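You operate a simulated robot arm through the tools that you are given. There is no shell and no other tool. Be economical: measure what you need, move in short steps, check, and stop when the job is done.

The job below is to be done with a simulated two-armed robot. You get a single attempt, and the scene is never put back.

JOB
Pick up the teal card with one hand, pass it to the other hand and put it on the navy bench top. Set down upright: teal card.

It is judged by the outcome, as a careful person would: the job done as asked, and still so three seconds after it is handed in. It fails if anything else is knocked over, pushed out of place, dropped, spilled or broken.

ROBOT AND FRAMES
Two 7-joint arms with two-finger parallel grippers on one trunk, on a base that drives. Base frame: it is fixed to the floor where the robot stands at the start and does not move with it; the origin is under the middle of the robot, x ahead of it, y to its left, z up. Units: m, degrees, N and s.
The left shoulder is at the start at [0.05, 0.158, 1.183], the right one opposite. With the tool pointing down near the work surface each hand reaches from about 0.1 to 0.58 m from the robot's upright axis, wherever it stands, measured 20 degrees to its own side. Places, roughly: navy bench top [-3.6, -2.8, 0.8]. Payload 3.91 kg a hand.
The tool frame of a hand sits at the grasp point between the pads (the TCP): z along the fingers, y along the line on which they close. The tips reach 0.03 m beyond it. The gripper opens to 0.11 m. The fingers are 0.02 m wide and 0.01 m thick; the gripper's body (0.048 by 0.112 m) begins 0.055 m behind the TCP.
Orientation is told as [roll, pitch, yaw] about the base's x, y, z axes, in that order, counted from this pose: with the fingers straight down and closing along the base's y, the tool's x points along the base's -x, its y along +y and its z along -z.

CONTROLS
- The arms move only by the tool step_arm. It takes "left_steps", "right_steps" or both (then of equal length, played together; a hand with none holds still); each is a list that holds one entry, the list of rows, each a list of 6 numbers: the shift along the tool's x, y, z in m, then the turn, a rotation vector about the tool's x, y, z in degrees. In form: [[[tx, ty, tz, wx, wy, wz], ...]]. A call has 1 to 10 rows; each row is the pose to reach, as a shift and turn from the pose commanded when the call began, along the tool's axes at that moment. "left_claw" and "right_claw" are, for a hand that has rows, the gripper command, from -1 (shut) to 1 (fully open), values between in proportion, set as the call begins (left out, the last holds). Rows are played at 5 a second. More than 0.05 m and 8.6 degrees between two rows, or a gripper value outside its range, and nothing of the call is played. Where a pose cannot be reached the arm comes as near as it can. A force on the tool above 40 N (or 10 N above the force at the start of the call, whichever is more), or a blocked arm, ends the call early, and 0.2 s more pass. The fingers move at their own pace (about 0.153 m/s each) and stop on an object; they squeeze with about 22 N. The grip force told is the motor's: it shows also when the fingers shut on nothing. Time passes only in rows, and 0.2 s behind the last, so rows that repeat a pose let the fingers close. The reply holds the time, the measured pose of the TCP, the force on the tool along the base axes, the opening and the grip force, in the units named above and with some noise, with the torque about the TCP (base axes, N m) and any sound that the robot's microphone picked up, and new pictures: "show" is both (left out), scene, wrist or none (wrist: the cameras of the hands that moved).
- Cameras (640 x 400 px; columns grow to the right, rows downward): "scene" is now at [0.1319, -0.0105, 1.3357]; the picture's right is [-0.09, -1.00, 0.00], its down [-0.42, 0.04, -0.91] and it looks along [0.90, -0.08, -0.42] (base axes); focal length 227 px, centre (320, 200). "left" rides on the left gripper at [0.072, -0.017, -0.103] in its tool frame; the picture's right is [0.23, 0.97, 0.00], its down [-0.76, 0.18, -0.62] and it looks along [-0.61, 0.14, 0.78] (tool axes); focal length 222 px, centre (320, 200). "right" rides on the right gripper at [0.072, 0.017, -0.103] in its tool frame; the picture's right is [-0.23, 0.97, 0.00], its down [-0.76, -0.18, -0.62] and it looks along [-0.61, -0.14, 0.78] (tool axes); focal length 222 px, centre (320, 200).
- slide_trunk(by): slides the trunk up (or, below 0, down) by that many m; the arms and the scene camera ride with it, the base frame stays. It gives what a move gives, with no picture.
- base_move(legs): drives the robot by 1 to 6 legs, each [ahead, turn to the left] in m and degrees, along the robot's own axes; the way and the turn of a leg run together, so that a leg with both is an arc; at most 1.5 m and 180 degrees a leg. The arms and the cameras ride along, it lands a little off, and it stops where it bumps. It gives what a move gives, and a new picture of the scene camera.
- pan_tilt(pan, tilt): turns the head with the scene camera to pan (to the left, within 80 degrees either way) and tilt (down, from -29 to 69), counted from straight ahead of the robot. It gives what a move gives, and a new picture of the scene camera.
- pixel_to_xyz(camera, pixels): for up to 12 pixels [column, row] of the newest picture of that camera ("zoom" is the newest enlarged one), the place [x, y, z] in the base frame of the surface seen there, good to about 0.002 m. No time passes.
- enlarge(camera, box): a new picture of the part [left, top, right, bottom] of that camera's present view, enlarged. No time passes.
- close_job(): hands the job in; it is judged then, once.

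Keep the steps short. Do not move on a guess: measure, check each grasp and each placing, and mend mistakes. In all there are 80 turns and 260 pictures (those below and enlarged ones count). Leave the grippers open and the arms clear of the work at the hand-in unless told otherwise, and finish with a single line.

The tools are called after ">>>" as name(argument=value, ...) on one line, values as JSON. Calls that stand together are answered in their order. step_arm: Moves the arms, as the interface text tells. Its arguments: {"type":"object","properties":{"left_steps":{"type":"array"},"left_claw":{"type":"number"},"right_steps":{"type":"array"},"right_claw":{"type":"number"},"show":{"type":"string","enum":["both","scene","wrist","none"]}},"required":[]} The other tools are called the same way: slide_trunk (by) slides the trunk up or down; base_move (legs) drives the base; pan_tilt (pan, tilt) turns the head that bears the scene camera; pixel_to_xyz (camera, pixels) gives the place of the surface under pixels of a picture; enlarge (camera, box) takes an enlarged picture of a part of a camera's view; close_job () hands the job in.

At the start:

```text
t: 0.0
left_tcp_pos: [0.3316, 0.0806, 0.9996]
left_tcp_rot: [0.0, 0.1, 0.3]
left_force: [0.9, -0.5, 0.5]
left_torque: [0.02, 0.0, -0.02]
left_gripper_width: 0.11
left_grip_force: 0.0
right_tcp_pos: [0.2902, -0.178, 1.1496]
right_tcp_rot: [0.0, 0.0, 0.3]
right_force: [0.5, -0.7, -0.8]
right_torque: [0.0, 0.02, -0.01]
right_gripper_width: 0.1101
right_grip_force: 0.0
trunk travel left (down, up): [-0.425, 0.057]
robot x, y, heading: [-0.0006, 0.0033, -0.0]
head pan, tilt: [-5.4, 24.8]
```

scene: 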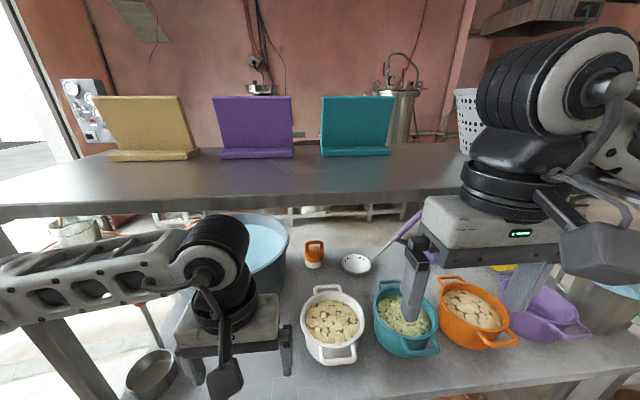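
right: 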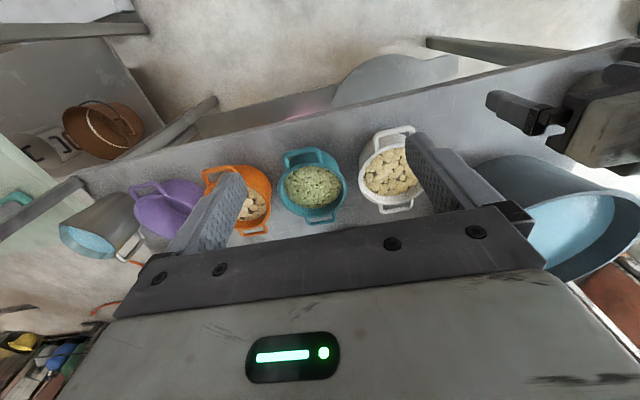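
left: 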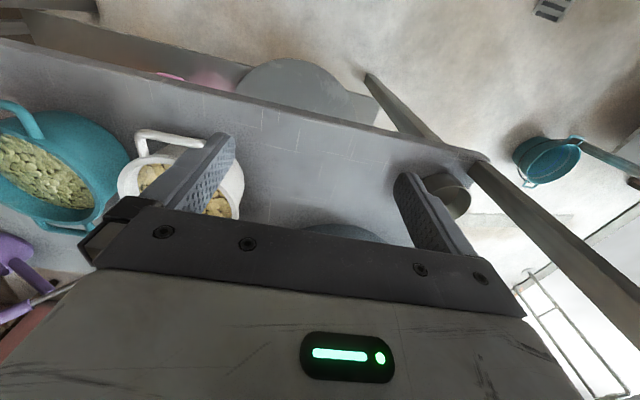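

I see three cards on an upper shelf; the teal one is around (357,125). I'll enlarge it and measure points on it.

>>> enlarge(camera="scene", box=[200, 70, 460, 232])

>>> pixel_to_xyz(camera="scene", pixels=[[324, 98], [392, 98], [322, 145], [387, 145], [321, 154], [389, 153], [357, 148], [357, 100], [357, 125], [357, 170], [357, 188], [357, 195]])

```text
2.46 times, centred on (330, 151) of scene
```

zoom: 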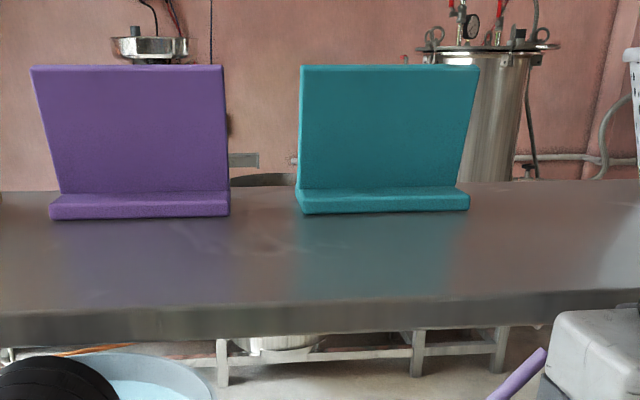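

```text
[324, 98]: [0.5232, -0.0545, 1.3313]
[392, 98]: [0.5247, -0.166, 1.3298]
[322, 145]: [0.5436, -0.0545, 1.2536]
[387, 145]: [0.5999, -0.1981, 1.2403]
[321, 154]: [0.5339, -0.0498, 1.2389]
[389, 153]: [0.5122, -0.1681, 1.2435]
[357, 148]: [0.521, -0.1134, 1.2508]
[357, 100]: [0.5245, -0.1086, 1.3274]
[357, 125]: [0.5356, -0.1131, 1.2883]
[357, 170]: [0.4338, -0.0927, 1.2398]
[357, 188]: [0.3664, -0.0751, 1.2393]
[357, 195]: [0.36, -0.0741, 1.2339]
```

The shelf is at z≈1.24, and the card is L-shaped with its foot toward me and its plate leaning about 16° toward me. I'll look around before planning, starting with a pan to the right.

>>> pan_tilt(pan=-45, tilt=15)

>>> pixel_to_xyz(camera="zoom", pixels=[[390, 66], [390, 69], [390, 120], [390, 170], [390, 188], [390, 197], [390, 210], [476, 70], [464, 190], [226, 100], [228, 205], [55, 205]])

```text
t: 1.1
left_tcp_pos: [0.3315, 0.0811, 0.9999]
left_tcp_rot: [0.0, 0.0, 0.3]
left_force: [-0.1, 0.4, -0.1]
left_torque: [0.01, -0.01, 0.0]
left_gripper_width: 0.11
left_grip_force: 0.1
right_tcp_pos: [0.2905, -0.1799, 1.1487]
right_tcp_rot: [-0.1, 0.0, 0.2]
right_force: [0.2, 0.4, 0.5]
right_torque: [-0.01, 0.0, 0.04]
right_gripper_width: 0.1103
right_grip_force: 0.0
trunk travel left (down, up): [-0.425, 0.057]
robot x, y, heading: [-0.0036, -0.0014, 0.1]
head pan, tilt: [-45.0, 15.0]
```

scene: 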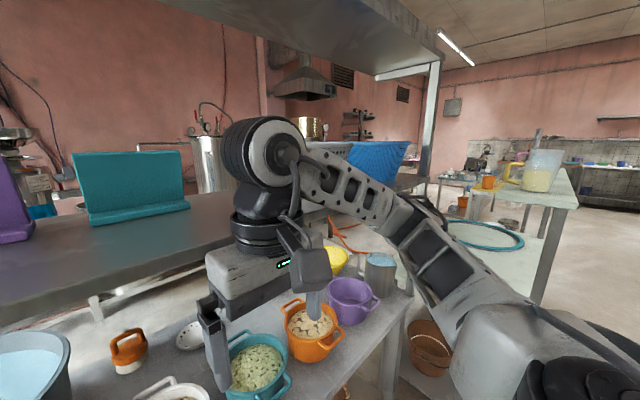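

```text
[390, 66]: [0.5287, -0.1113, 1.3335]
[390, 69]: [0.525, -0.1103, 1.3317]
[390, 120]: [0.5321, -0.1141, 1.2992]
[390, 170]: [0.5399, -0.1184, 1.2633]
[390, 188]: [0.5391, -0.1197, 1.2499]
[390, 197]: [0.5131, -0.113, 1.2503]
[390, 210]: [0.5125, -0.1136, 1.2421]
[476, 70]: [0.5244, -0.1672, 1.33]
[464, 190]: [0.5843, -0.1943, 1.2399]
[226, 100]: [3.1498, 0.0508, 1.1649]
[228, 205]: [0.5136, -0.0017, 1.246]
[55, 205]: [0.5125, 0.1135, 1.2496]
```

A slab appears overhead at (300,15), so I'll measure it, the right side of the shelf, and the card's right edge.

>>> pixel_to_xyz(camera="scene", pixels=[[300, 15], [230, 5], [380, 70], [435, 60], [430, 130], [78, 156], [182, 153], [184, 200], [188, 203], [350, 150], [400, 180], [340, 185]])

>>> enlarge(camera="scene", box=[40, 120, 240, 245])

>>> pan_tilt(pan=0, tilt=-10)

```text
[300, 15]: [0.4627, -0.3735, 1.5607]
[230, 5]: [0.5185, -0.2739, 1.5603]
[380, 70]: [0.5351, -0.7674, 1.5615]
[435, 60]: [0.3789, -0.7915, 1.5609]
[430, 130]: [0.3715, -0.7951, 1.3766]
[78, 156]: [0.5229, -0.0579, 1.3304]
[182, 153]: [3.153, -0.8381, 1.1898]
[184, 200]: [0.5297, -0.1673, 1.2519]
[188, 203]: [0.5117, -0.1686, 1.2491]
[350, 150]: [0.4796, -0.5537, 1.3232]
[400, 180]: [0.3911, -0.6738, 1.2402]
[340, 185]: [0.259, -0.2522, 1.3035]
```

```text
3.20 times, centred on (140, 182) of scene
```

zoom: 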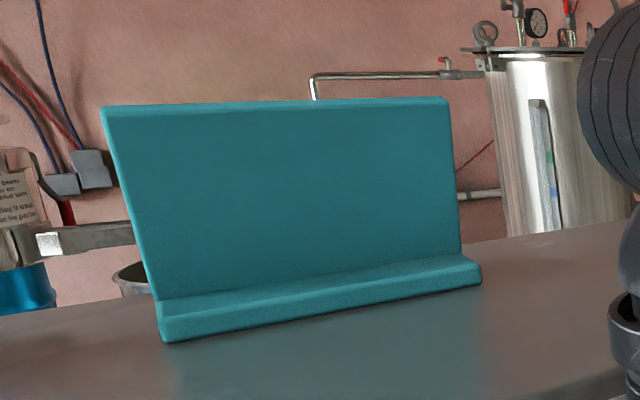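

```text
t: 2.2
left_tcp_pos: [0.3311, 0.0809, 1.0007]
left_tcp_rot: [0.0, 0.1, 0.2]
left_force: [-0.8, -0.4, -0.8]
left_torque: [0.01, 0.0, -0.02]
left_gripper_width: 0.11
left_grip_force: 0.1
right_tcp_pos: [0.2915, -0.1774, 1.1506]
right_tcp_rot: [-0.1, 0.1, 0.2]
right_force: [0.8, -0.5, -0.1]
right_torque: [0.0, 0.03, -0.03]
right_gripper_width: 0.11
right_grip_force: 0.0
trunk travel left (down, up): [-0.425, 0.057]
robot x, y, heading: [0.0001, 0.0005, 0.0]
head pan, tilt: [0.0, -10.0]
```

scene: 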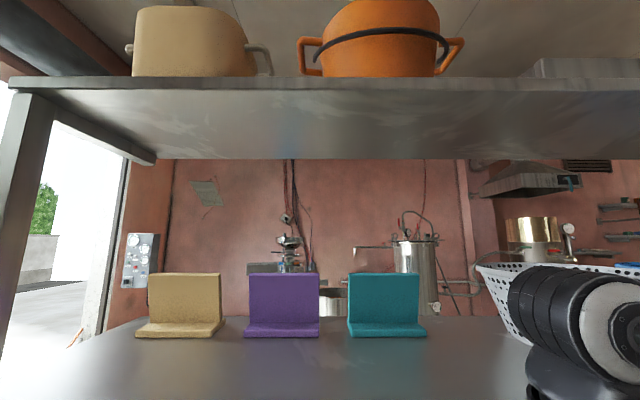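

There's an upper shelf with pots, underside at z=1.56, and a basket near y<-0.5. Coming from above is therefore ruled out. I'll bring the right hand in from the card's free right side, fingers pointing left and slightly down, closing across the plate. First I'll lift the hand clear of the shelf's front edge.

>>> step_arm(right_steps=[[[0.01, -0.02, -0.035, 0, 0, 0], [0.02, -0.04, -0.07, 0, 0, 0], [0.03, -0.06, -0.105, 0, 0, 0], [0.03, -0.08, -0.14, 0, 0, 0], [0.03, -0.1, -0.175, 0, 0, 0], [0.03, -0.12, -0.2, 0, 0, 0]]], show="scene")

```text
t: 3.6
left_tcp_pos: [0.3324, 0.081, 1.0002]
left_tcp_rot: [0.0, -0.1, 0.3]
left_force: [1.1, 0.2, 0.4]
left_torque: [0.02, 0.0, 0.0]
left_gripper_width: 0.1099
left_grip_force: 0.1
right_tcp_pos: [0.2813, -0.271, 1.3205]
right_tcp_rot: [0.2, -0.1, 0.3]
right_force: [0.2, 0.8, 0.6]
right_torque: [0.02, 0.01, 0.02]
right_gripper_width: 0.1102
right_grip_force: 0.1
right hand out of reach, approached as far as the arm can: row 5, 6
trunk travel left (down, up): [-0.425, 0.057]
robot x, y, heading: [0.0001, -0.0017, 0.1]
head pan, tilt: [0.0, -10.0]
```

scene: 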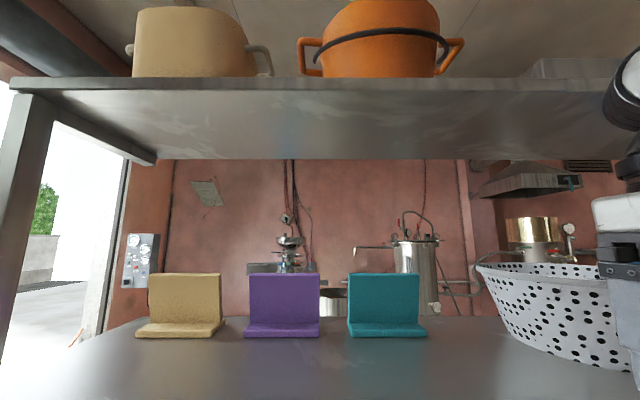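

The arm hit its limit at z=1.32 with the tool straight down, and that is high enough. I'll measure the basket and the shelf edge before turning the hand.

>>> pixel_to_xyz(camera="scene", pixels=[[480, 268], [500, 290], [560, 268], [525, 340], [600, 355], [640, 300], [300, 85], [550, 82], [600, 150], [349, 276], [418, 276], [426, 336]])

>>> slide_trunk(by=0.05)

```text
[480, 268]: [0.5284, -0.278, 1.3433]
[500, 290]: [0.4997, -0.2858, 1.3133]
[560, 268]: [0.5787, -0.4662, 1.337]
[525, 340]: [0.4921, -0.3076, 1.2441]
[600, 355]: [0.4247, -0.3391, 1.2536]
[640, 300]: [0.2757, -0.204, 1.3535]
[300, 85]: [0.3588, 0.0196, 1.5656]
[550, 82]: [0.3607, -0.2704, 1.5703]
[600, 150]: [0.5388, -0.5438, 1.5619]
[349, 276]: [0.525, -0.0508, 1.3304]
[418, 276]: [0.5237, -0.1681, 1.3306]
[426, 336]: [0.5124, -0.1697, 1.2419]
```

```text
t: 4.5
left_tcp_pos: [0.326, 0.0812, 1.0499]
left_tcp_rot: [0.1, 0.0, 0.0]
left_force: [0.2, 0.3, 0.3]
left_torque: [0.02, 0.02, -0.01]
left_gripper_width: 0.1098
left_grip_force: 0.0
right_tcp_pos: [0.2759, -0.2707, 1.372]
right_tcp_rot: [0.0, -0.3, 0.2]
right_force: [0.0, 0.3, -0.3]
right_torque: [0.02, -0.02, 0.01]
right_gripper_width: 0.1102
right_grip_force: 0.0
trunk travel left (down, up): [-0.475, 0.007]
robot x, y, heading: [-0.0012, -0.0007, 0.1]
head pan, tilt: [0.0, -10.0]
```

The basket's left rim is at y≈-0.278, z≈1.343, so I'll use a steeper approach, fingers about 42° below horizontal and pointing left, to clear it and stay under the upper shelf. I'll rotate the right hand here, in front of the shelf.

>>> step_arm(right_steps=[[[0.003, 0.003, 0, -4.02, 2.09, 6.43], [0.006, 0.006, 0, -8.04, 4.18, 12.86], [0.009, 0.009, 0, -12.06, 6.27, 19.29], [0.012, 0.012, 0, -16.08, 8.36, 25.72], [0.015, 0.015, 0, -20.1, 10.45, 32.15], [0.018, 0.018, 0, -24.1, 12.54, 38.6], [0.02, 0.02, 0, -28.14, 14.63, 45.0], [0.02, 0.02, 0, -32.16, 16.72, 51.4], [0.02, 0.02, 0, -36.18, 18.81, 57.87], [0.02, 0.02, 0, -40.2, 20.9, 64.3]]], show="scene", right_claw=0.3)

```text
t: 6.7
left_tcp_pos: [0.3255, 0.0817, 1.0485]
left_tcp_rot: [0.0, 0.0, -0.1]
left_force: [-0.6, 1.0, 0.0]
left_torque: [0.03, 0.0, 0.01]
left_gripper_width: 0.11
left_grip_force: 0.1
right_tcp_pos: [0.2554, -0.2523, 1.3724]
right_tcp_rot: [24.4, 36.5, -59.4]
right_force: [0.2, -0.3, -0.1]
right_torque: [0.02, 0.04, 0.0]
right_gripper_width: 0.0719
right_grip_force: 0.0
trunk travel left (down, up): [-0.475, 0.007]
robot x, y, heading: [0.0003, 0.0004, -0.1]
head pan, tilt: [0.0, -10.0]
```

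scene: 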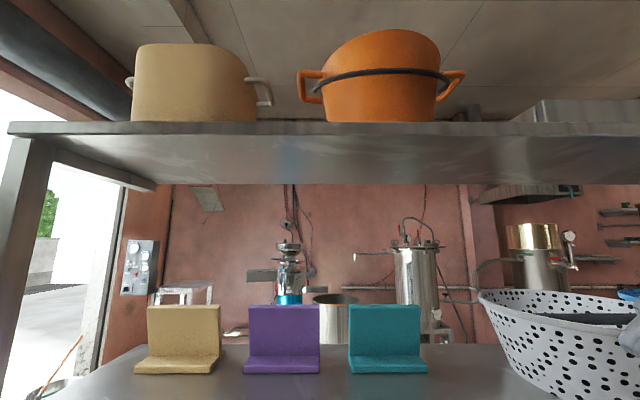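

The rotation is tracking without trouble. I'll play the last bit of turn, then look right to see the hand.

>>> step_arm(right_steps=[[[0, 0, 0, -4.02, 2.09, 6.43], [0, 0, 0, -8.04, 4.18, 12.86], [0, 0, 0, -8.04, 4.18, 12.86]]], show="wrist")

>>> pan_tilt(pan=-40, tilt=15)

```text
t: 7.5
left_tcp_pos: [0.325, 0.0814, 1.0494]
left_tcp_rot: [0.1, -0.1, 0.0]
left_force: [0.5, 0.4, 0.3]
left_torque: [-0.01, -0.01, -0.02]
left_gripper_width: 0.11
left_grip_force: 0.1
right_tcp_pos: [0.2548, -0.2517, 1.3731]
right_tcp_rot: [23.7, 45.6, -72.4]
right_force: [-0.4, -0.3, -0.4]
right_torque: [0.05, 0.02, 0.04]
right_gripper_width: 0.0714
right_grip_force: 0.1
trunk travel left (down, up): [-0.475, 0.007]
robot x, y, heading: [-0.0013, 0.0004, 0.1]
head pan, tilt: [0.0, -10.0]
```

right: 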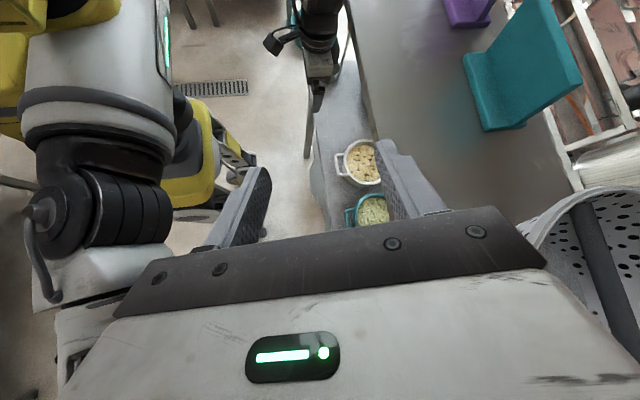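

```text
t: 8.6
left_tcp_pos: [0.3253, 0.0818, 1.0506]
left_tcp_rot: [0.0, -0.1, 0.1]
left_force: [0.4, -0.4, 0.1]
left_torque: [0.0, 0.0, -0.01]
left_gripper_width: 0.1099
left_grip_force: 0.1
right_tcp_pos: [0.2554, -0.2522, 1.3733]
right_tcp_rot: [23.7, 45.5, -72.4]
right_force: [0.1, 0.1, 0.1]
right_torque: [0.01, -0.02, 0.0]
right_gripper_width: 0.0719
right_grip_force: 0.1
trunk travel left (down, up): [-0.475, 0.007]
robot x, y, heading: [-0.0048, -0.0013, 0.2]
head pan, tilt: [-40.0, 15.0]
```

scene: 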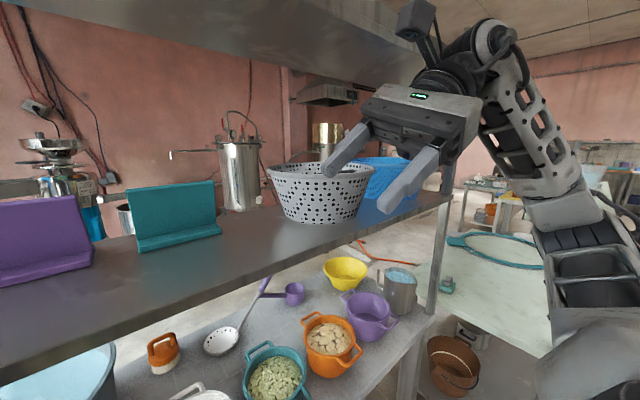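

The hand is clear, with fingers pointing left and down. I'll measure the card again from this view and from the wrist camera to get the lean angle and thickness.

>>> enlarge(camera="right", box=[450, 0, 610, 140])

>>> pixel_to_xyz(camera="scene", pixels=[[133, 195], [212, 186], [175, 195], [176, 210], [177, 225], [177, 235], [272, 170], [300, 168], [415, 8], [490, 30], [430, 75], [365, 125]])

>>> pixel_to_xyz(camera="right", pixels=[[526, 3], [529, 2], [577, 86], [581, 84], [552, 44], [556, 43], [500, 60], [520, 70], [540, 80], [487, 125], [522, 124], [525, 222]])

```text
2.86 times, centred on (530, 70) of right
```

zoom: 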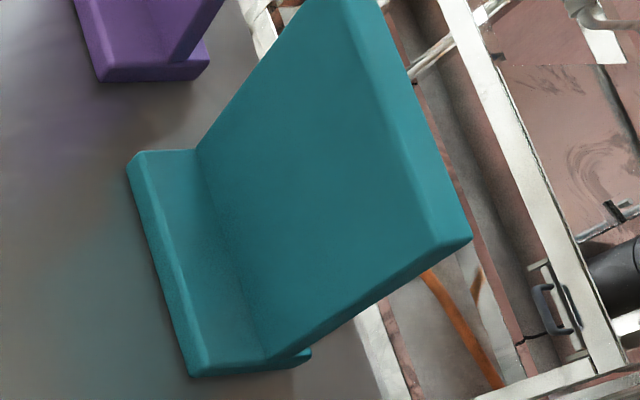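

```text
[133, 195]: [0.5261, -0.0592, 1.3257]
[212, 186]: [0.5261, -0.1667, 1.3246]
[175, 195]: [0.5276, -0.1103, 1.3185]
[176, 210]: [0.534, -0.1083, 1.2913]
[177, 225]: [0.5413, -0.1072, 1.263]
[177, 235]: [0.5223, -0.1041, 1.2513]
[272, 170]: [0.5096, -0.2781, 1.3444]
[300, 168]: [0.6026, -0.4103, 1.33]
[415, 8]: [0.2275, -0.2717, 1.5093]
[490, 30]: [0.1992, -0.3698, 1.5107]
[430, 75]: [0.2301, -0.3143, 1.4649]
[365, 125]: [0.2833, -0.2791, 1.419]
```

```text
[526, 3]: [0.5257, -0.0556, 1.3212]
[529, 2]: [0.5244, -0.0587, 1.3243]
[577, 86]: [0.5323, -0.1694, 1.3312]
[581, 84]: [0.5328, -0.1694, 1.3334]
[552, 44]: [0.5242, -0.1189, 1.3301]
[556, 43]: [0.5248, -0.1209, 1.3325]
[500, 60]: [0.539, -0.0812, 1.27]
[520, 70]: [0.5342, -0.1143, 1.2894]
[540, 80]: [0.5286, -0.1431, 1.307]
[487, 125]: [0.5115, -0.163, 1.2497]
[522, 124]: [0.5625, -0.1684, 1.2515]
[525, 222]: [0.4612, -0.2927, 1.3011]
```

Front face of the plate is x≈0.530 at z=1.31, with about 14° lean and 9 mm thickness. I'll move the right hand to a pre-grasp point about 7 cm back along the finger direction, just up and to the right of the card, clear of the basket.

>>> step_arm(right_steps=[[[-0.0137, 0.0233, 0.0258, 0, 0, 0], [-0.0173, 0.0611, 0.038, 1.5, 0, 1.6], [-0.0209, 0.0988, 0.0502, 1.5, 0, 1.6], [-0.0245, 0.1366, 0.0625, 1.5, 0, 1.6], [-0.028, 0.1743, 0.0747, 1.5, 0, 1.6], [-0.0316, 0.2121, 0.0869, 1.5, 0, 1.6], [-0.0352, 0.2498, 0.0991, 1.5, 0, 1.6], [-0.0352, 0.2498, 0.0991, 1.5, 0, 1.6]]])

```text
t: 10.4
left_tcp_pos: [0.325, 0.0808, 1.0506]
left_tcp_rot: [0.0, -0.1, 0.1]
left_force: [0.4, -0.2, 0.1]
left_torque: [0.03, 0.0, 0.0]
left_gripper_width: 0.1101
left_grip_force: 0.1
right_tcp_pos: [0.5216, -0.2002, 1.3541]
right_tcp_rot: [20.8, 46.1, -74.5]
right_force: [-0.4, 0.3, -0.5]
right_torque: [0.01, 0.06, 0.02]
right_gripper_width: 0.0715
right_grip_force: 0.0
trunk travel left (down, up): [-0.475, 0.007]
robot x, y, heading: [0.0011, 0.0018, -0.0]
head pan, tilt: [-40.0, 15.0]
```

scene: 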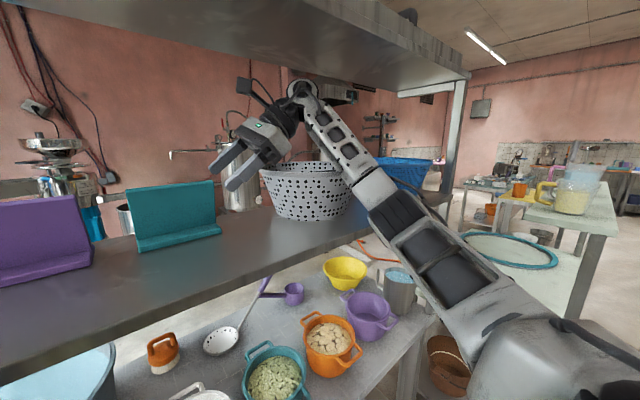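
right: 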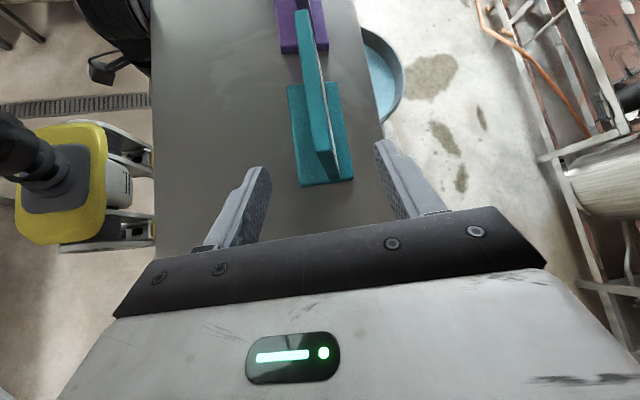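

The plate sits centred between the open fingers in the wrist view (about column 318). I'll slide in 6.9 cm along the fingers.

>>> step_arm(right_steps=[[[0, 0, 0.0173, 0, 0, 0], [0, 0, 0.0346, 0, 0, 0], [-0.001, 0.0005, 0.052, 0, 0, 0], [-0.0018, 0.0008, 0.0692, 0, 0, 0], [-0.0018, 0.0008, 0.0692, 0, 0, 0]]])

>>> enlarge(camera="scene", box=[110, 60, 350, 250])

```text
t: 11.6
left_tcp_pos: [0.3254, 0.0819, 1.0501]
left_tcp_rot: [0.1, -0.2, 0.2]
left_force: [0.0, -0.1, 0.4]
left_torque: [-0.01, 0.01, -0.01]
left_gripper_width: 0.11
left_grip_force: 0.0
right_tcp_pos: [0.5333, -0.1497, 1.3092]
right_tcp_rot: [20.7, 46.1, -74.6]
right_force: [-0.2, 0.4, 0.5]
right_torque: [0.02, -0.01, 0.01]
right_gripper_width: 0.0715
right_grip_force: 0.0
trunk travel left (down, up): [-0.475, 0.007]
robot x, y, heading: [-0.0007, 0.0026, -0.1]
head pan, tilt: [-40.0, 15.0]
```

scene: 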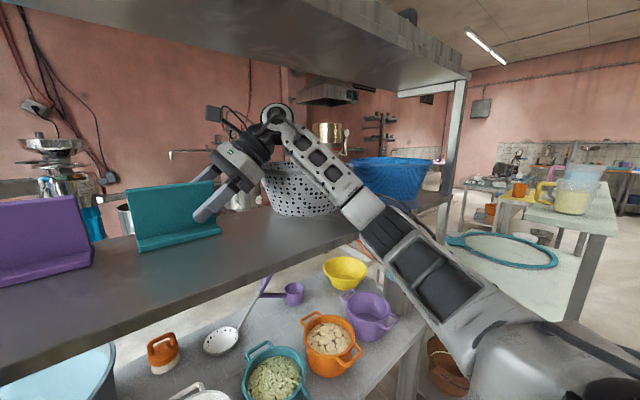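
right: 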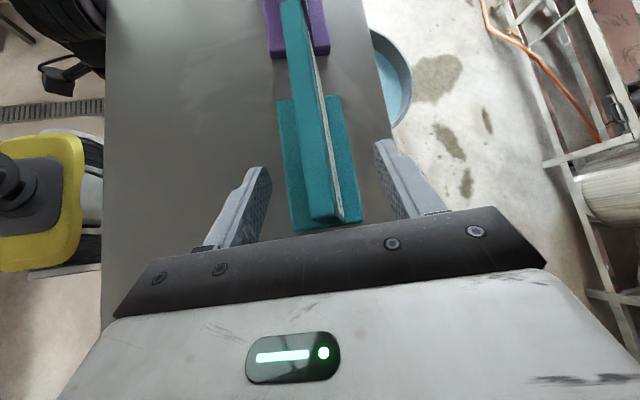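

```text
2.11 times, centred on (230, 155) of scene
```

zoom: 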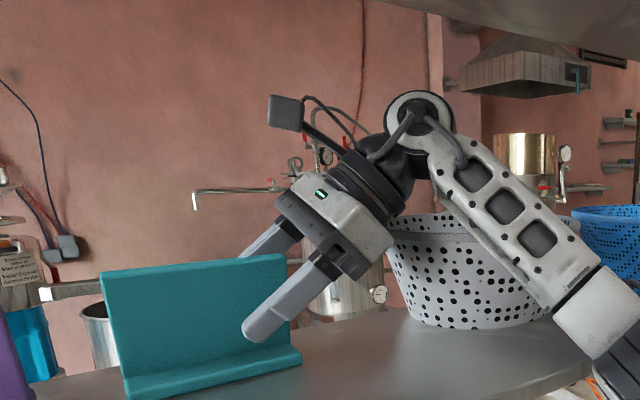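

The fingers straddle the upper right corner of the plate. Closing now.

>>> step_arm(right_steps=[[[0, 0, 0, 0, 0, 0], [0, 0, 0, 0, 0, 0], [0, 0, 0, 0, 0, 0], [0, 0, 0, 0, 0, 0]]], right_claw=-1)

```text
t: 12.6
left_tcp_pos: [0.3252, 0.081, 1.0503]
left_tcp_rot: [-0.1, -0.1, 0.1]
left_force: [0.5, -0.1, 0.6]
left_torque: [0.01, 0.05, 0.04]
left_gripper_width: 0.11
left_grip_force: 0.0
right_tcp_pos: [0.5326, -0.15, 1.3088]
right_tcp_rot: [20.7, 46.1, -74.5]
right_force: [-1.0, 0.2, 0.5]
right_torque: [0.1, 0.1, 0.06]
right_gripper_width: 0.0117
right_grip_force: 21.9
trunk travel left (down, up): [-0.475, 0.007]
robot x, y, heading: [-0.0006, -0.0011, 0.2]
head pan, tilt: [-40.0, 15.0]
```

scene: 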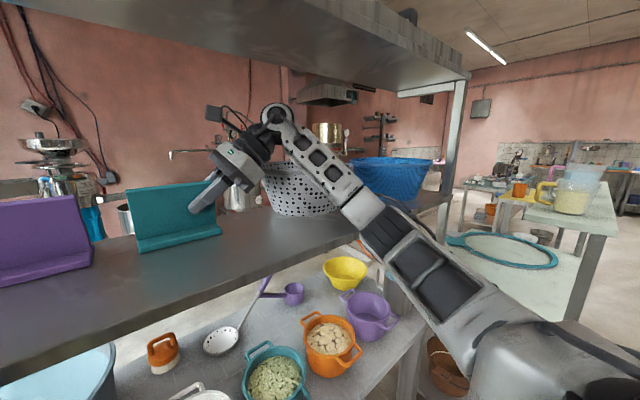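
right: 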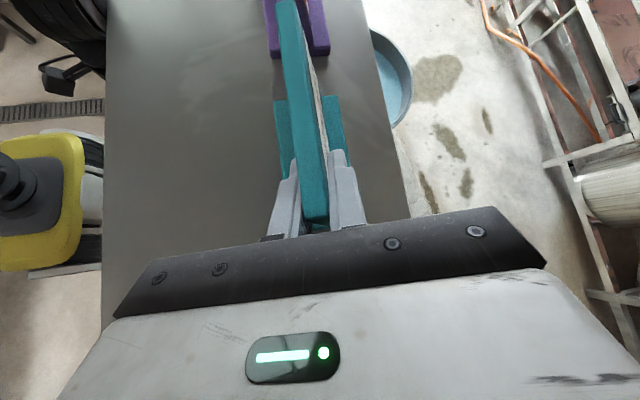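

The grip holds at 11.7 mm and 21.9 N. I'll lift 5 cm straight up and check.

>>> step_arm(right_steps=[[[0.0072, 0.0024, -0.0065, 0, 0, 0], [0.0144, 0.0048, -0.013, 0, 0, 0], [0.0216, 0.0073, -0.0195, 0, 0, 0], [0.0288, 0.0097, -0.026, 0, 0, 0], [0.036, 0.0121, -0.0325, 0, 0, 0], [0.036, 0.0121, -0.0325, 0, 0, 0]]])

```text
t: 14.0
left_tcp_pos: [0.325, 0.0819, 1.0504]
left_tcp_rot: [0.0, -0.1, 0.1]
left_force: [-0.2, -1.0, -0.1]
left_torque: [0.01, -0.01, 0.03]
left_gripper_width: 0.1101
left_grip_force: 0.0
right_tcp_pos: [0.5312, -0.1502, 1.3584]
right_tcp_rot: [20.6, 46.1, -74.5]
right_force: [0.2, 0.5, -0.1]
right_torque: [-0.01, 0.02, 0.0]
right_gripper_width: 0.0118
right_grip_force: 22.0
trunk travel left (down, up): [-0.475, 0.007]
robot x, y, heading: [0.001, -0.0019, 0.0]
head pan, tilt: [-40.0, 15.0]
```

scene: 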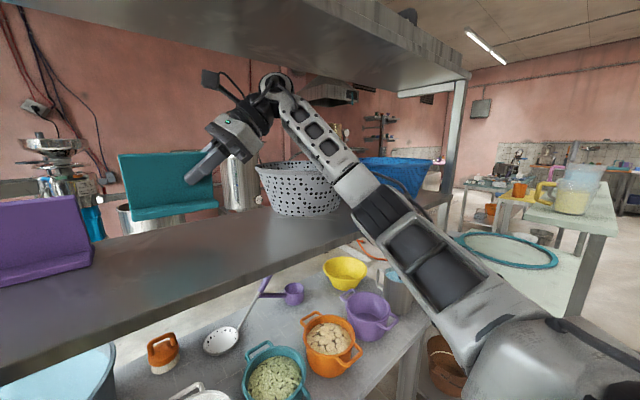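
right: 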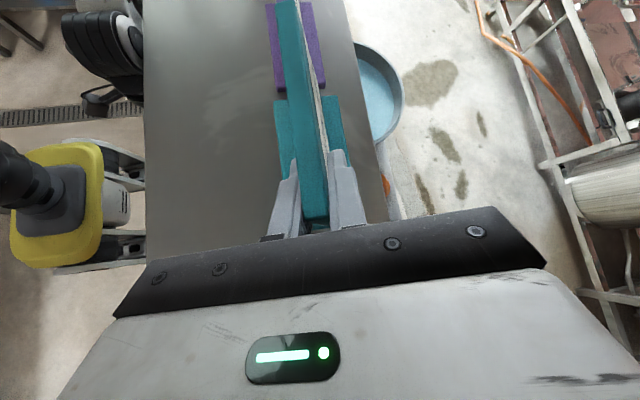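

The card is lifted cleanly. I'll retract straight back 24 cm, out of the shelf.

>>> step_arm(right_steps=[[[0.0072, -0.0388, -0.0065, 0, 0, 0], [0.0144, -0.0776, -0.013, 0, 0, 0], [0.0216, -0.1164, -0.0194, 0, 0, 0], [0.0288, -0.1552, -0.0259, 0, 0, 0], [0.036, -0.194, -0.0324, 0, 0, 0], [0.0432, -0.2328, -0.0389, 0, 0, 0], [0.0432, -0.2328, -0.0389, 0, 0, 0]]], show="none")

>>> pan_tilt(pan=-10, tilt=20)

```text
t: 15.6
left_tcp_pos: [0.3257, 0.0817, 1.0509]
left_tcp_rot: [0.1, -0.3, 0.2]
left_force: [0.2, -0.1, -0.2]
left_torque: [0.0, 0.0, -0.01]
left_gripper_width: 0.11
left_grip_force: 0.0
right_tcp_pos: [0.2916, -0.1505, 1.357]
right_tcp_rot: [20.7, 46.1, -74.5]
right_force: [0.9, -0.2, -0.5]
right_torque: [-0.03, 0.0, 0.0]
right_gripper_width: 0.012
right_grip_force: 22.6
trunk travel left (down, up): [-0.475, 0.007]
robot x, y, heading: [-0.0004, -0.001, 0.2]
head pan, tilt: [-40.0, 15.0]
```

```text
t: 16.5
left_tcp_pos: [0.3262, 0.0808, 1.0509]
left_tcp_rot: [0.0, -0.2, 0.1]
left_force: [-0.5, 0.2, -0.5]
left_torque: [0.02, 0.01, -0.05]
left_gripper_width: 0.1101
left_grip_force: 0.0
right_tcp_pos: [0.2935, -0.1517, 1.3571]
right_tcp_rot: [20.7, 46.1, -74.5]
right_force: [-0.8, 0.1, -1.6]
right_torque: [0.0, 0.0, 0.01]
right_gripper_width: 0.0113
right_grip_force: 22.1
trunk travel left (down, up): [-0.475, 0.007]
robot x, y, heading: [-0.003, 0.0011, -0.2]
head pan, tilt: [-10.0, 20.0]
```

scene: 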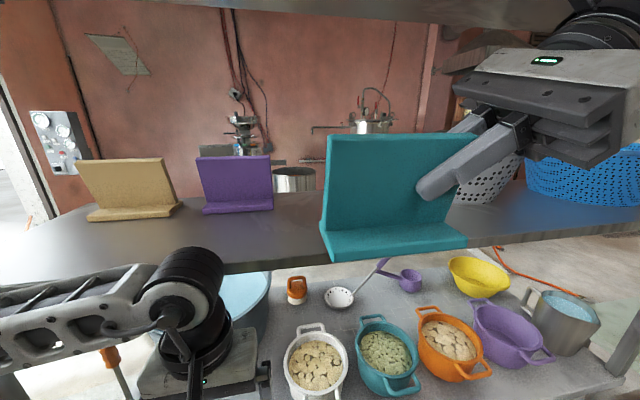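

The card is out. Before driving I'll look to each side to see the free floor.

>>> pan_tilt(pan=-80, tilt=25)

>>> pan_tilt(pan=80, tilt=25)

```text
t: 17.9
left_tcp_pos: [0.3263, 0.0812, 1.0506]
left_tcp_rot: [0.0, -0.1, 0.2]
left_force: [0.1, -0.1, -0.2]
left_torque: [-0.01, 0.01, 0.01]
left_gripper_width: 0.1101
left_grip_force: 0.0
right_tcp_pos: [0.2925, -0.1513, 1.3583]
right_tcp_rot: [20.6, 46.1, -74.5]
right_force: [-0.7, 0.3, -0.8]
right_torque: [-0.03, 0.01, 0.02]
right_gripper_width: 0.0118
right_grip_force: 22.4
trunk travel left (down, up): [-0.475, 0.007]
robot x, y, heading: [0.0011, 0.0018, -0.2]
head pan, tilt: [-80.0, 25.0]
```

scene: 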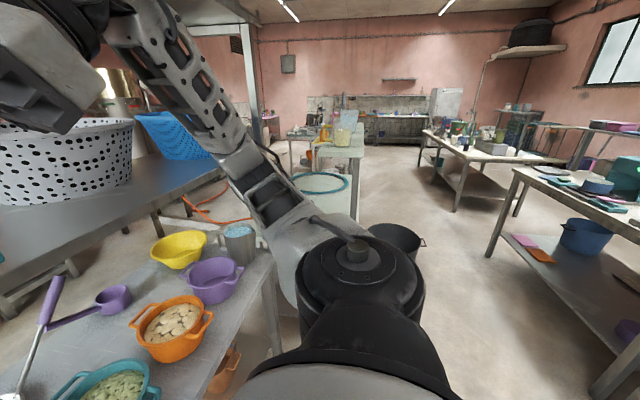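

```text
t: 20.4
left_tcp_pos: [0.3261, 0.0812, 1.0511]
left_tcp_rot: [0.0, -0.2, 0.2]
left_force: [0.7, -0.5, -0.8]
left_torque: [0.02, 0.04, -0.02]
left_gripper_width: 0.11
left_grip_force: 0.0
right_tcp_pos: [0.2932, -0.1508, 1.3579]
right_tcp_rot: [20.7, 46.1, -74.4]
right_force: [-0.9, 0.4, -0.6]
right_torque: [-0.05, -0.05, 0.02]
right_gripper_width: 0.0118
right_grip_force: 21.8
trunk travel left (down, up): [-0.475, 0.007]
robot x, y, heading: [0.0001, -0.0001, 0.1]
head pan, tilt: [80.0, 25.0]
```

scene: 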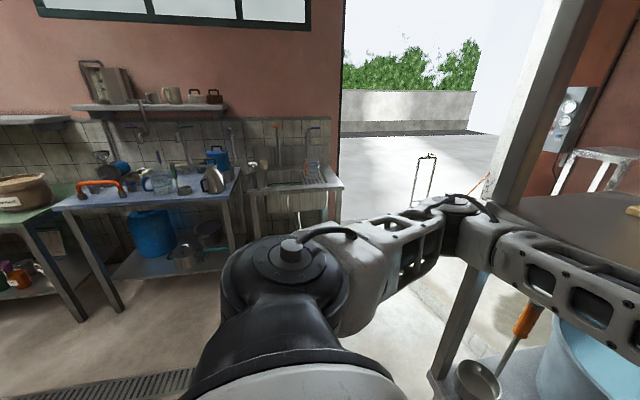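

I'll measure the left-side obstacles now, then go back to the right view to measure that side.

>>> pixel_to_xyz(camera="scene", pixels=[[70, 210], [240, 175], [120, 310], [60, 290], [10, 230], [30, 370], [150, 350], [340, 185]])

>>> pan_tilt(pan=-80, tilt=35)

```text
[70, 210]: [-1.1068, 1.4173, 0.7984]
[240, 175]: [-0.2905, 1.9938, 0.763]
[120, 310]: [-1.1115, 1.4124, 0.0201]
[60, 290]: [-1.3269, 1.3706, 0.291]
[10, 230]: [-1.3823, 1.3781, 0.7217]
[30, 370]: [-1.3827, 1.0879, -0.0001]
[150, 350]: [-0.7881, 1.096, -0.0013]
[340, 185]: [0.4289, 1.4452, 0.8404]
```

```text
t: 22.9
left_tcp_pos: [0.3259, 0.0819, 1.051]
left_tcp_rot: [-0.1, -0.3, 0.1]
left_force: [0.5, -0.4, -0.1]
left_torque: [0.02, 0.05, 0.02]
left_gripper_width: 0.1099
left_grip_force: 0.0
right_tcp_pos: [0.2927, -0.1507, 1.3578]
right_tcp_rot: [20.8, 46.1, -74.5]
right_force: [0.5, -0.9, -0.7]
right_torque: [0.0, -0.03, 0.01]
right_gripper_width: 0.0118
right_grip_force: 22.4
trunk travel left (down, up): [-0.475, 0.007]
robot x, y, heading: [-0.0002, -0.0034, -0.2]
head pan, tilt: [-80.0, 35.0]
```

scene: 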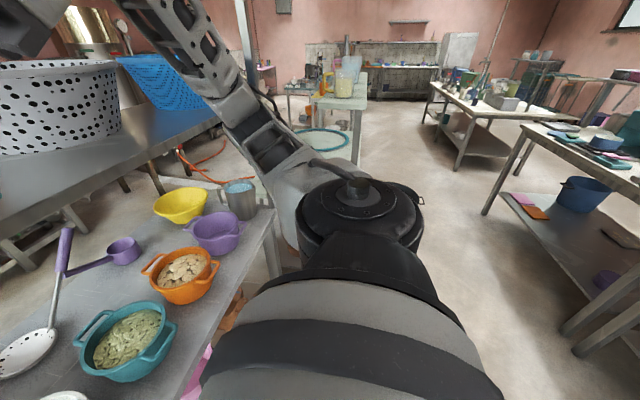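

>>> pixel_to_xyz(camera="scene", pixels=[[523, 126], [485, 210], [640, 192], [605, 340], [562, 328], [460, 165], [430, 85], [543, 118], [610, 83], [545, 170], [525, 108], [450, 330]])

>>> enlarge(camera="scene", box=[400, 30, 640, 250])

```text
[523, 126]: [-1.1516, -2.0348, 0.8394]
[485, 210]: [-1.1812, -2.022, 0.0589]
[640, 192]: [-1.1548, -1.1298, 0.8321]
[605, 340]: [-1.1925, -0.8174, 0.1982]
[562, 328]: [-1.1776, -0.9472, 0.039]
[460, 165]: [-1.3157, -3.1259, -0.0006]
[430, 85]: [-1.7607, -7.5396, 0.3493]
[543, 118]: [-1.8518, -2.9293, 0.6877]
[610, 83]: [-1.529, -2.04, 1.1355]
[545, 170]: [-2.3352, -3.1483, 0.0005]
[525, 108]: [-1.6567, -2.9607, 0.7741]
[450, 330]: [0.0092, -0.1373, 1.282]
```

```text
1.82 times, centred on (520, 140) of scene
```

zoom: 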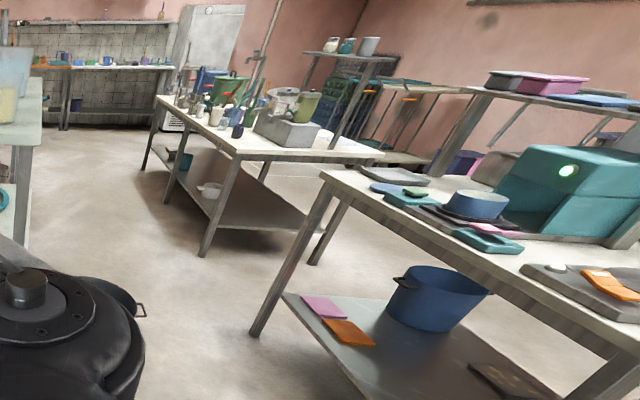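

Behind me a bench edge is at x≈-1.15 for y<-0.8, and straight behind is clear for at least a metre. I'll back up 0.4 m to get room for the handover.

>>> base_move(legs=[[-0.4, 0]])

>>> pan_tilt(pan=0, tilt=20)

```text
t: 25.4
left_tcp_pos: [-0.0686, 0.0815, 1.0501]
left_tcp_rot: [0.0, 0.0, 0.3]
left_force: [-0.4, 0.3, -0.9]
left_torque: [-0.03, -0.01, 0.0]
left_gripper_width: 0.1101
left_grip_force: 0.1
right_tcp_pos: [-0.1012, -0.1517, 1.3554]
right_tcp_rot: [20.4, 46.2, -74.8]
right_force: [-0.8, -0.2, -0.9]
right_torque: [0.01, -0.02, -0.02]
right_gripper_width: 0.0115
right_grip_force: 21.8
trunk travel left (down, up): [-0.475, 0.007]
robot x, y, heading: [-0.3967, 0.0006, -0.0]
head pan, tilt: [-80.0, 35.0]
```

scene: 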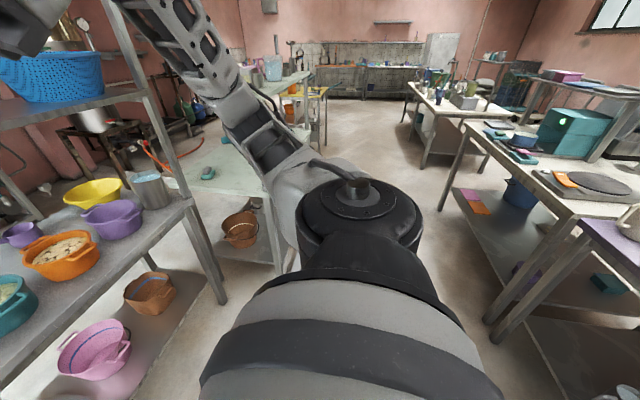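

```text
t: 26.9
left_tcp_pos: [-0.0677, 0.0808, 1.0502]
left_tcp_rot: [0.0, -0.1, 0.3]
left_force: [-0.6, -1.1, -0.3]
left_torque: [-0.01, -0.02, 0.01]
left_gripper_width: 0.1098
left_grip_force: 0.0
right_tcp_pos: [-0.0996, -0.1523, 1.3561]
right_tcp_rot: [20.1, 46.2, -74.7]
right_force: [0.1, 0.5, -0.3]
right_torque: [-0.04, -0.02, 0.0]
right_gripper_width: 0.0116
right_grip_force: 22.5
trunk travel left (down, up): [-0.475, 0.007]
robot x, y, heading: [-0.3972, 0.001, -0.2]
head pan, tilt: [0.0, 20.0]
```

scene: 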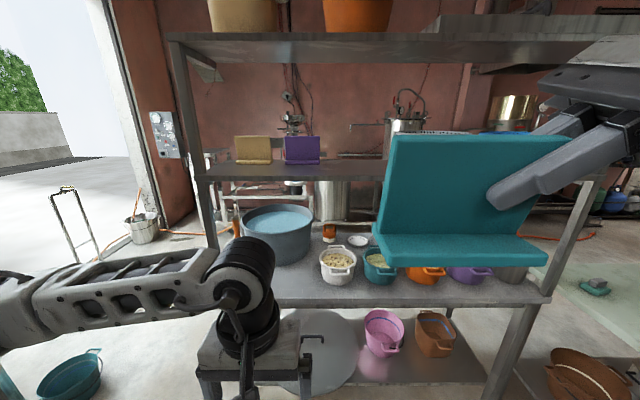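

There's room now. I'll bring the left hand up and out to the left while rotating it into the mirrored orientation, fingers pointing right and down and closing across the plate.

>>> step_arm(left_steps=[[[0.003, 0.02, -0.027, 3.91, 2.22, -6.51], [0.006, 0.04, -0.054, 7.82, 4.44, -13.02], [0.009, 0.06, -0.081, 11.73, 6.66, -19.53], [0.012, 0.08, -0.108, 15.64, 8.88, -26.04], [0.015, 0.1, -0.135, 19.55, 11.1, -32.55], [0.018, 0.12, -0.162, 23.46, 13.3, -39.06], [0.021, 0.14, -0.189, 27.37, 15.5, -45.57], [0.024, 0.15, -0.216, 31.28, 17.7, -52.08], [0.027, 0.16, -0.243, 35.2, 19.95, -58.6], [0.03, 0.17, -0.27, 39.1, 22.2, -65.1]]], left_claw=0.3, show="scene")

>>> step_arm(left_steps=[[[0, 0, 0, 3.91, 2.22, -6.51], [0, 0, 0, 7.8, 4.4, -13.0], [0, 0, 0, 7.8, 4.4, -13.0]]], show="both")

```text
t: 29.1
left_tcp_pos: [-0.0989, 0.251, 1.3206]
left_tcp_rot: [-21.9, 37.3, 61.3]
left_force: [-0.4, -1.3, -0.1]
left_torque: [0.0, -0.01, 0.0]
left_gripper_width: 0.0715
left_grip_force: 0.0
right_tcp_pos: [-0.1006, -0.1509, 1.3547]
right_tcp_rot: [20.3, 46.2, -74.8]
right_force: [0.1, -0.1, -0.8]
right_torque: [-0.03, -0.02, -0.04]
right_gripper_width: 0.0115
right_grip_force: 22.0
trunk travel left (down, up): [-0.475, 0.007]
robot x, y, heading: [-0.3992, 0.003, -0.2]
head pan, tilt: [0.0, 20.0]
```

scene: 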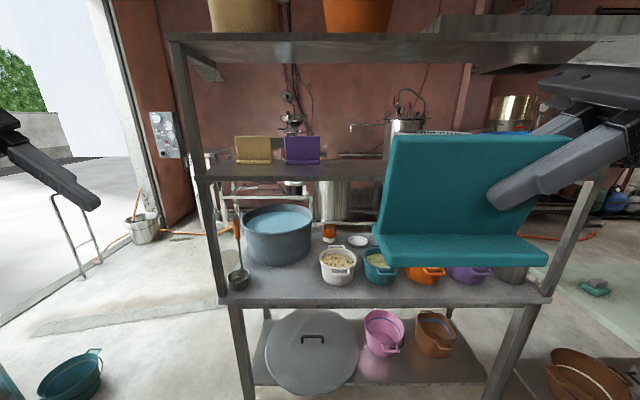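

```text
t: 29.9
left_tcp_pos: [-0.0985, 0.2513, 1.3201]
left_tcp_rot: [-20.5, 46.1, 75.4]
left_force: [1.0, 0.0, 0.3]
left_torque: [0.03, 0.02, 0.02]
left_gripper_width: 0.0717
left_grip_force: 0.0
right_tcp_pos: [-0.0999, -0.1516, 1.3555]
right_tcp_rot: [20.2, 46.2, -74.8]
right_force: [0.2, -1.4, 0.0]
right_torque: [-0.02, 0.01, 0.03]
right_gripper_width: 0.0115
right_grip_force: 21.8
trunk travel left (down, up): [-0.475, 0.007]
robot x, y, heading: [-0.3984, -0.0032, -0.2]
head pan, tilt: [0.0, 20.0]
```

scene: 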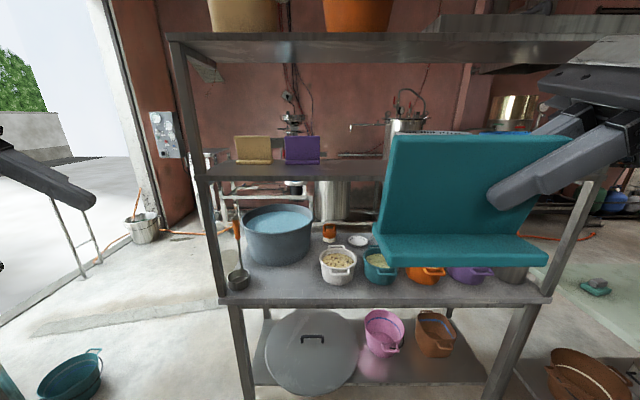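
left: 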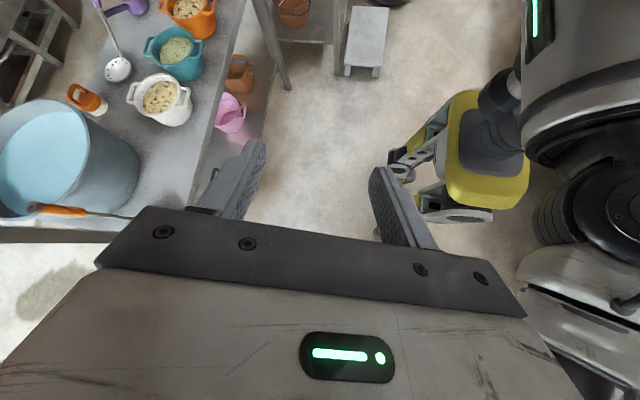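

The left hand is in its mirrored orientation. I'll bring the card to the middle (+y 9 cm, +x 6 cm, down 3 cm) and measure its left corner.

>>> step_arm(right_steps=[[[0.007, 0.0127, 0.024, 0, 0, 0], [0.0139, 0.0255, 0.048, 0, 0, 0], [0.0209, 0.0382, 0.072, 0, 0, 0], [0.0278, 0.0509, 0.0961, 0, 0, 0], [0.0278, 0.0509, 0.0961, 0, 0, 0]]], show="both")

```text
t: 31.1
left_tcp_pos: [-0.0999, 0.2509, 1.3203]
left_tcp_rot: [-20.4, 46.1, 75.3]
left_force: [0.0, 0.1, -0.8]
left_torque: [0.02, 0.0, 0.01]
left_gripper_width: 0.0714
left_grip_force: 0.0
right_tcp_pos: [-0.041, -0.062, 1.3263]
right_tcp_rot: [20.2, 46.2, -74.9]
right_force: [1.0, -0.3, -0.8]
right_torque: [-0.04, -0.03, -0.02]
right_gripper_width: 0.0118
right_grip_force: 22.1
trunk travel left (down, up): [-0.475, 0.007]
robot x, y, heading: [-0.3996, 0.0004, -0.0]
head pan, tilt: [0.0, 20.0]
```

scene: 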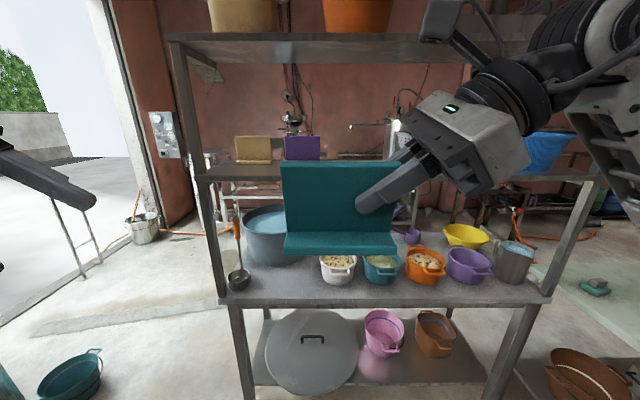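
right: 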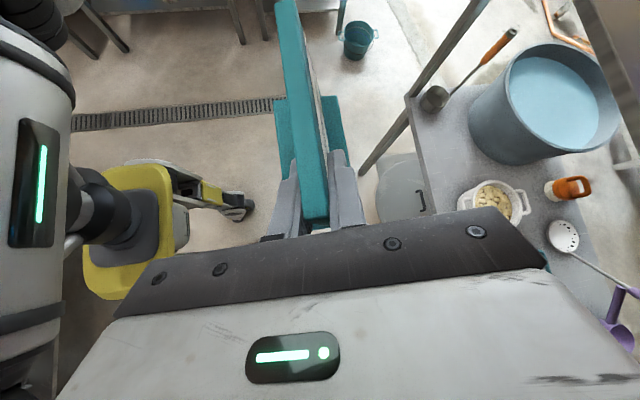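

>>> pixel_to_xyz(camera="scene", pixels=[[284, 165], [300, 163], [300, 168], [300, 190], [300, 215], [287, 228], [286, 235], [335, 168], [350, 180], [287, 250], [394, 250], [300, 228]])

```text
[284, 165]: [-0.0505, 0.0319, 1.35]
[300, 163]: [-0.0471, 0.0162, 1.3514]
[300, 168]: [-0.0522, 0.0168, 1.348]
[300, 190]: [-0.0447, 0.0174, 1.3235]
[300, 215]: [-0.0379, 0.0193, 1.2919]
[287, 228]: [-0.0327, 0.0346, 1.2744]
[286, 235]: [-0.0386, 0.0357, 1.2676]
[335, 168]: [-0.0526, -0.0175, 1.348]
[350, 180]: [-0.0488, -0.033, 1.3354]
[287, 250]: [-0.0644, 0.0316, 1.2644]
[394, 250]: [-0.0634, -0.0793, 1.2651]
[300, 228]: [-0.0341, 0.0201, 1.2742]
```

The card is held square: left edge at y≈0.034, plate mid x≈-0.0385 at z=1.318. I'll move the left hand to a pre-grasp up and to the left.

>>> step_arm(left_steps=[[[0.0294, -0.0117, 0.0238, 0, 0, 0], [0.0589, -0.0234, 0.0476, 0, 0, 0], [0.0883, -0.035, 0.0714, 0, 0, 0], [0.1178, -0.0467, 0.0952, 0, 0, 0], [0.1472, -0.0584, 0.119, 0, 0, 0], [0.1472, -0.0584, 0.119, 0, 0, 0]]], show="both")

```text
t: 32.5
left_tcp_pos: [-0.048, 0.0649, 1.3631]
left_tcp_rot: [-20.4, 46.1, 75.3]
left_force: [0.3, -0.5, 0.3]
left_torque: [-0.01, 0.01, 0.01]
left_gripper_width: 0.0713
left_grip_force: 0.0
right_tcp_pos: [-0.0409, -0.0612, 1.3265]
right_tcp_rot: [20.2, 46.3, -74.8]
right_force: [-0.4, 0.1, -0.3]
right_torque: [-0.03, 0.0, 0.01]
right_gripper_width: 0.0117
right_grip_force: 21.7
trunk travel left (down, up): [-0.475, 0.007]
robot x, y, heading: [-0.3995, 0.0041, 0.3]
head pan, tilt: [0.0, 20.0]
```

scene: 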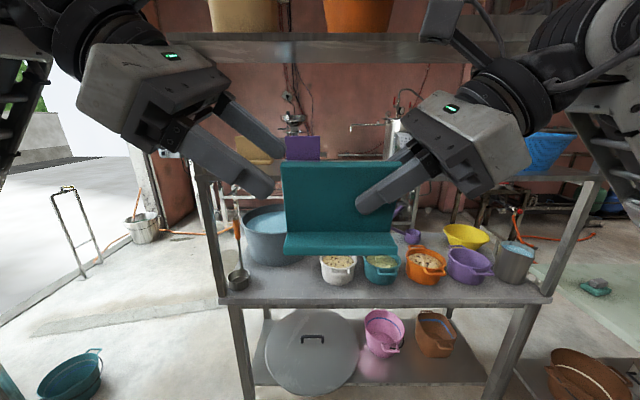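
left: 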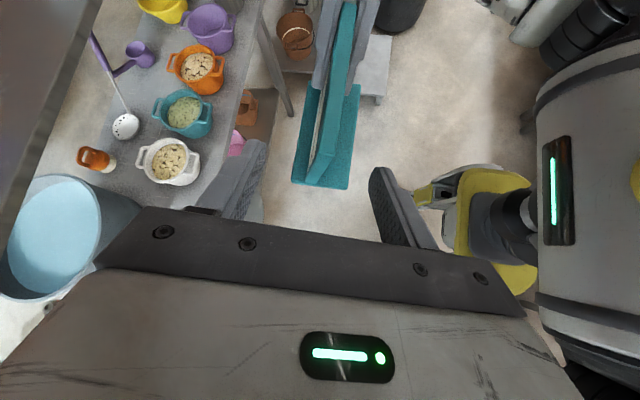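

The plate is centred between the left fingers (around (320,130)). I'll slide in 7 cm and then close.

>>> step_arm(left_steps=[[[0, 0.0005, 0.0175, 0, 0, 0], [0, 0.001, 0.035, 0, 0, 0], [0.001, 0.0015, 0.0525, 0, 0, 0], [0.0012, 0.0017, 0.0701, 0, 0, 0], [0.0012, 0.0017, 0.0701, 0, 0, 0]]], show="both")

```text
t: 33.7
left_tcp_pos: [-0.0395, 0.0121, 1.3165]
left_tcp_rot: [-20.3, 46.2, 75.4]
left_force: [0.4, 0.9, 0.4]
left_torque: [0.01, 0.0, 0.02]
left_gripper_width: 0.0716
left_grip_force: 0.0
right_tcp_pos: [-0.0389, -0.0608, 1.3269]
right_tcp_rot: [20.1, 46.3, -74.8]
right_force: [0.6, 0.5, -1.7]
right_torque: [-0.05, -0.03, 0.03]
right_gripper_width: 0.0119
right_grip_force: 22.2
trunk travel left (down, up): [-0.475, 0.007]
robot x, y, heading: [-0.3988, -0.0017, 0.0]
head pan, tilt: [0.0, 20.0]
```

scene: 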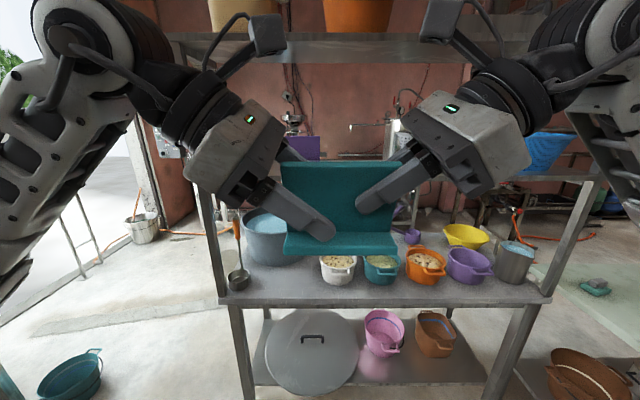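
left: 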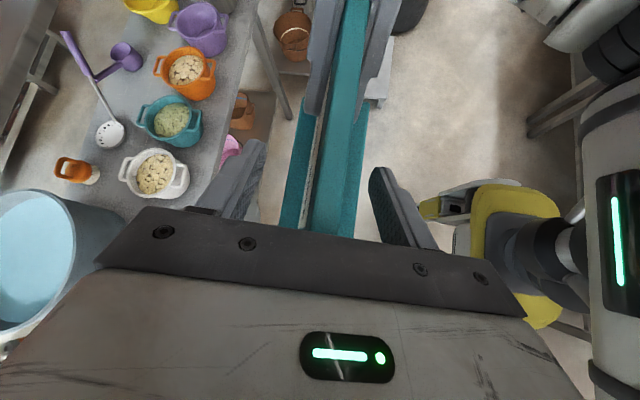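

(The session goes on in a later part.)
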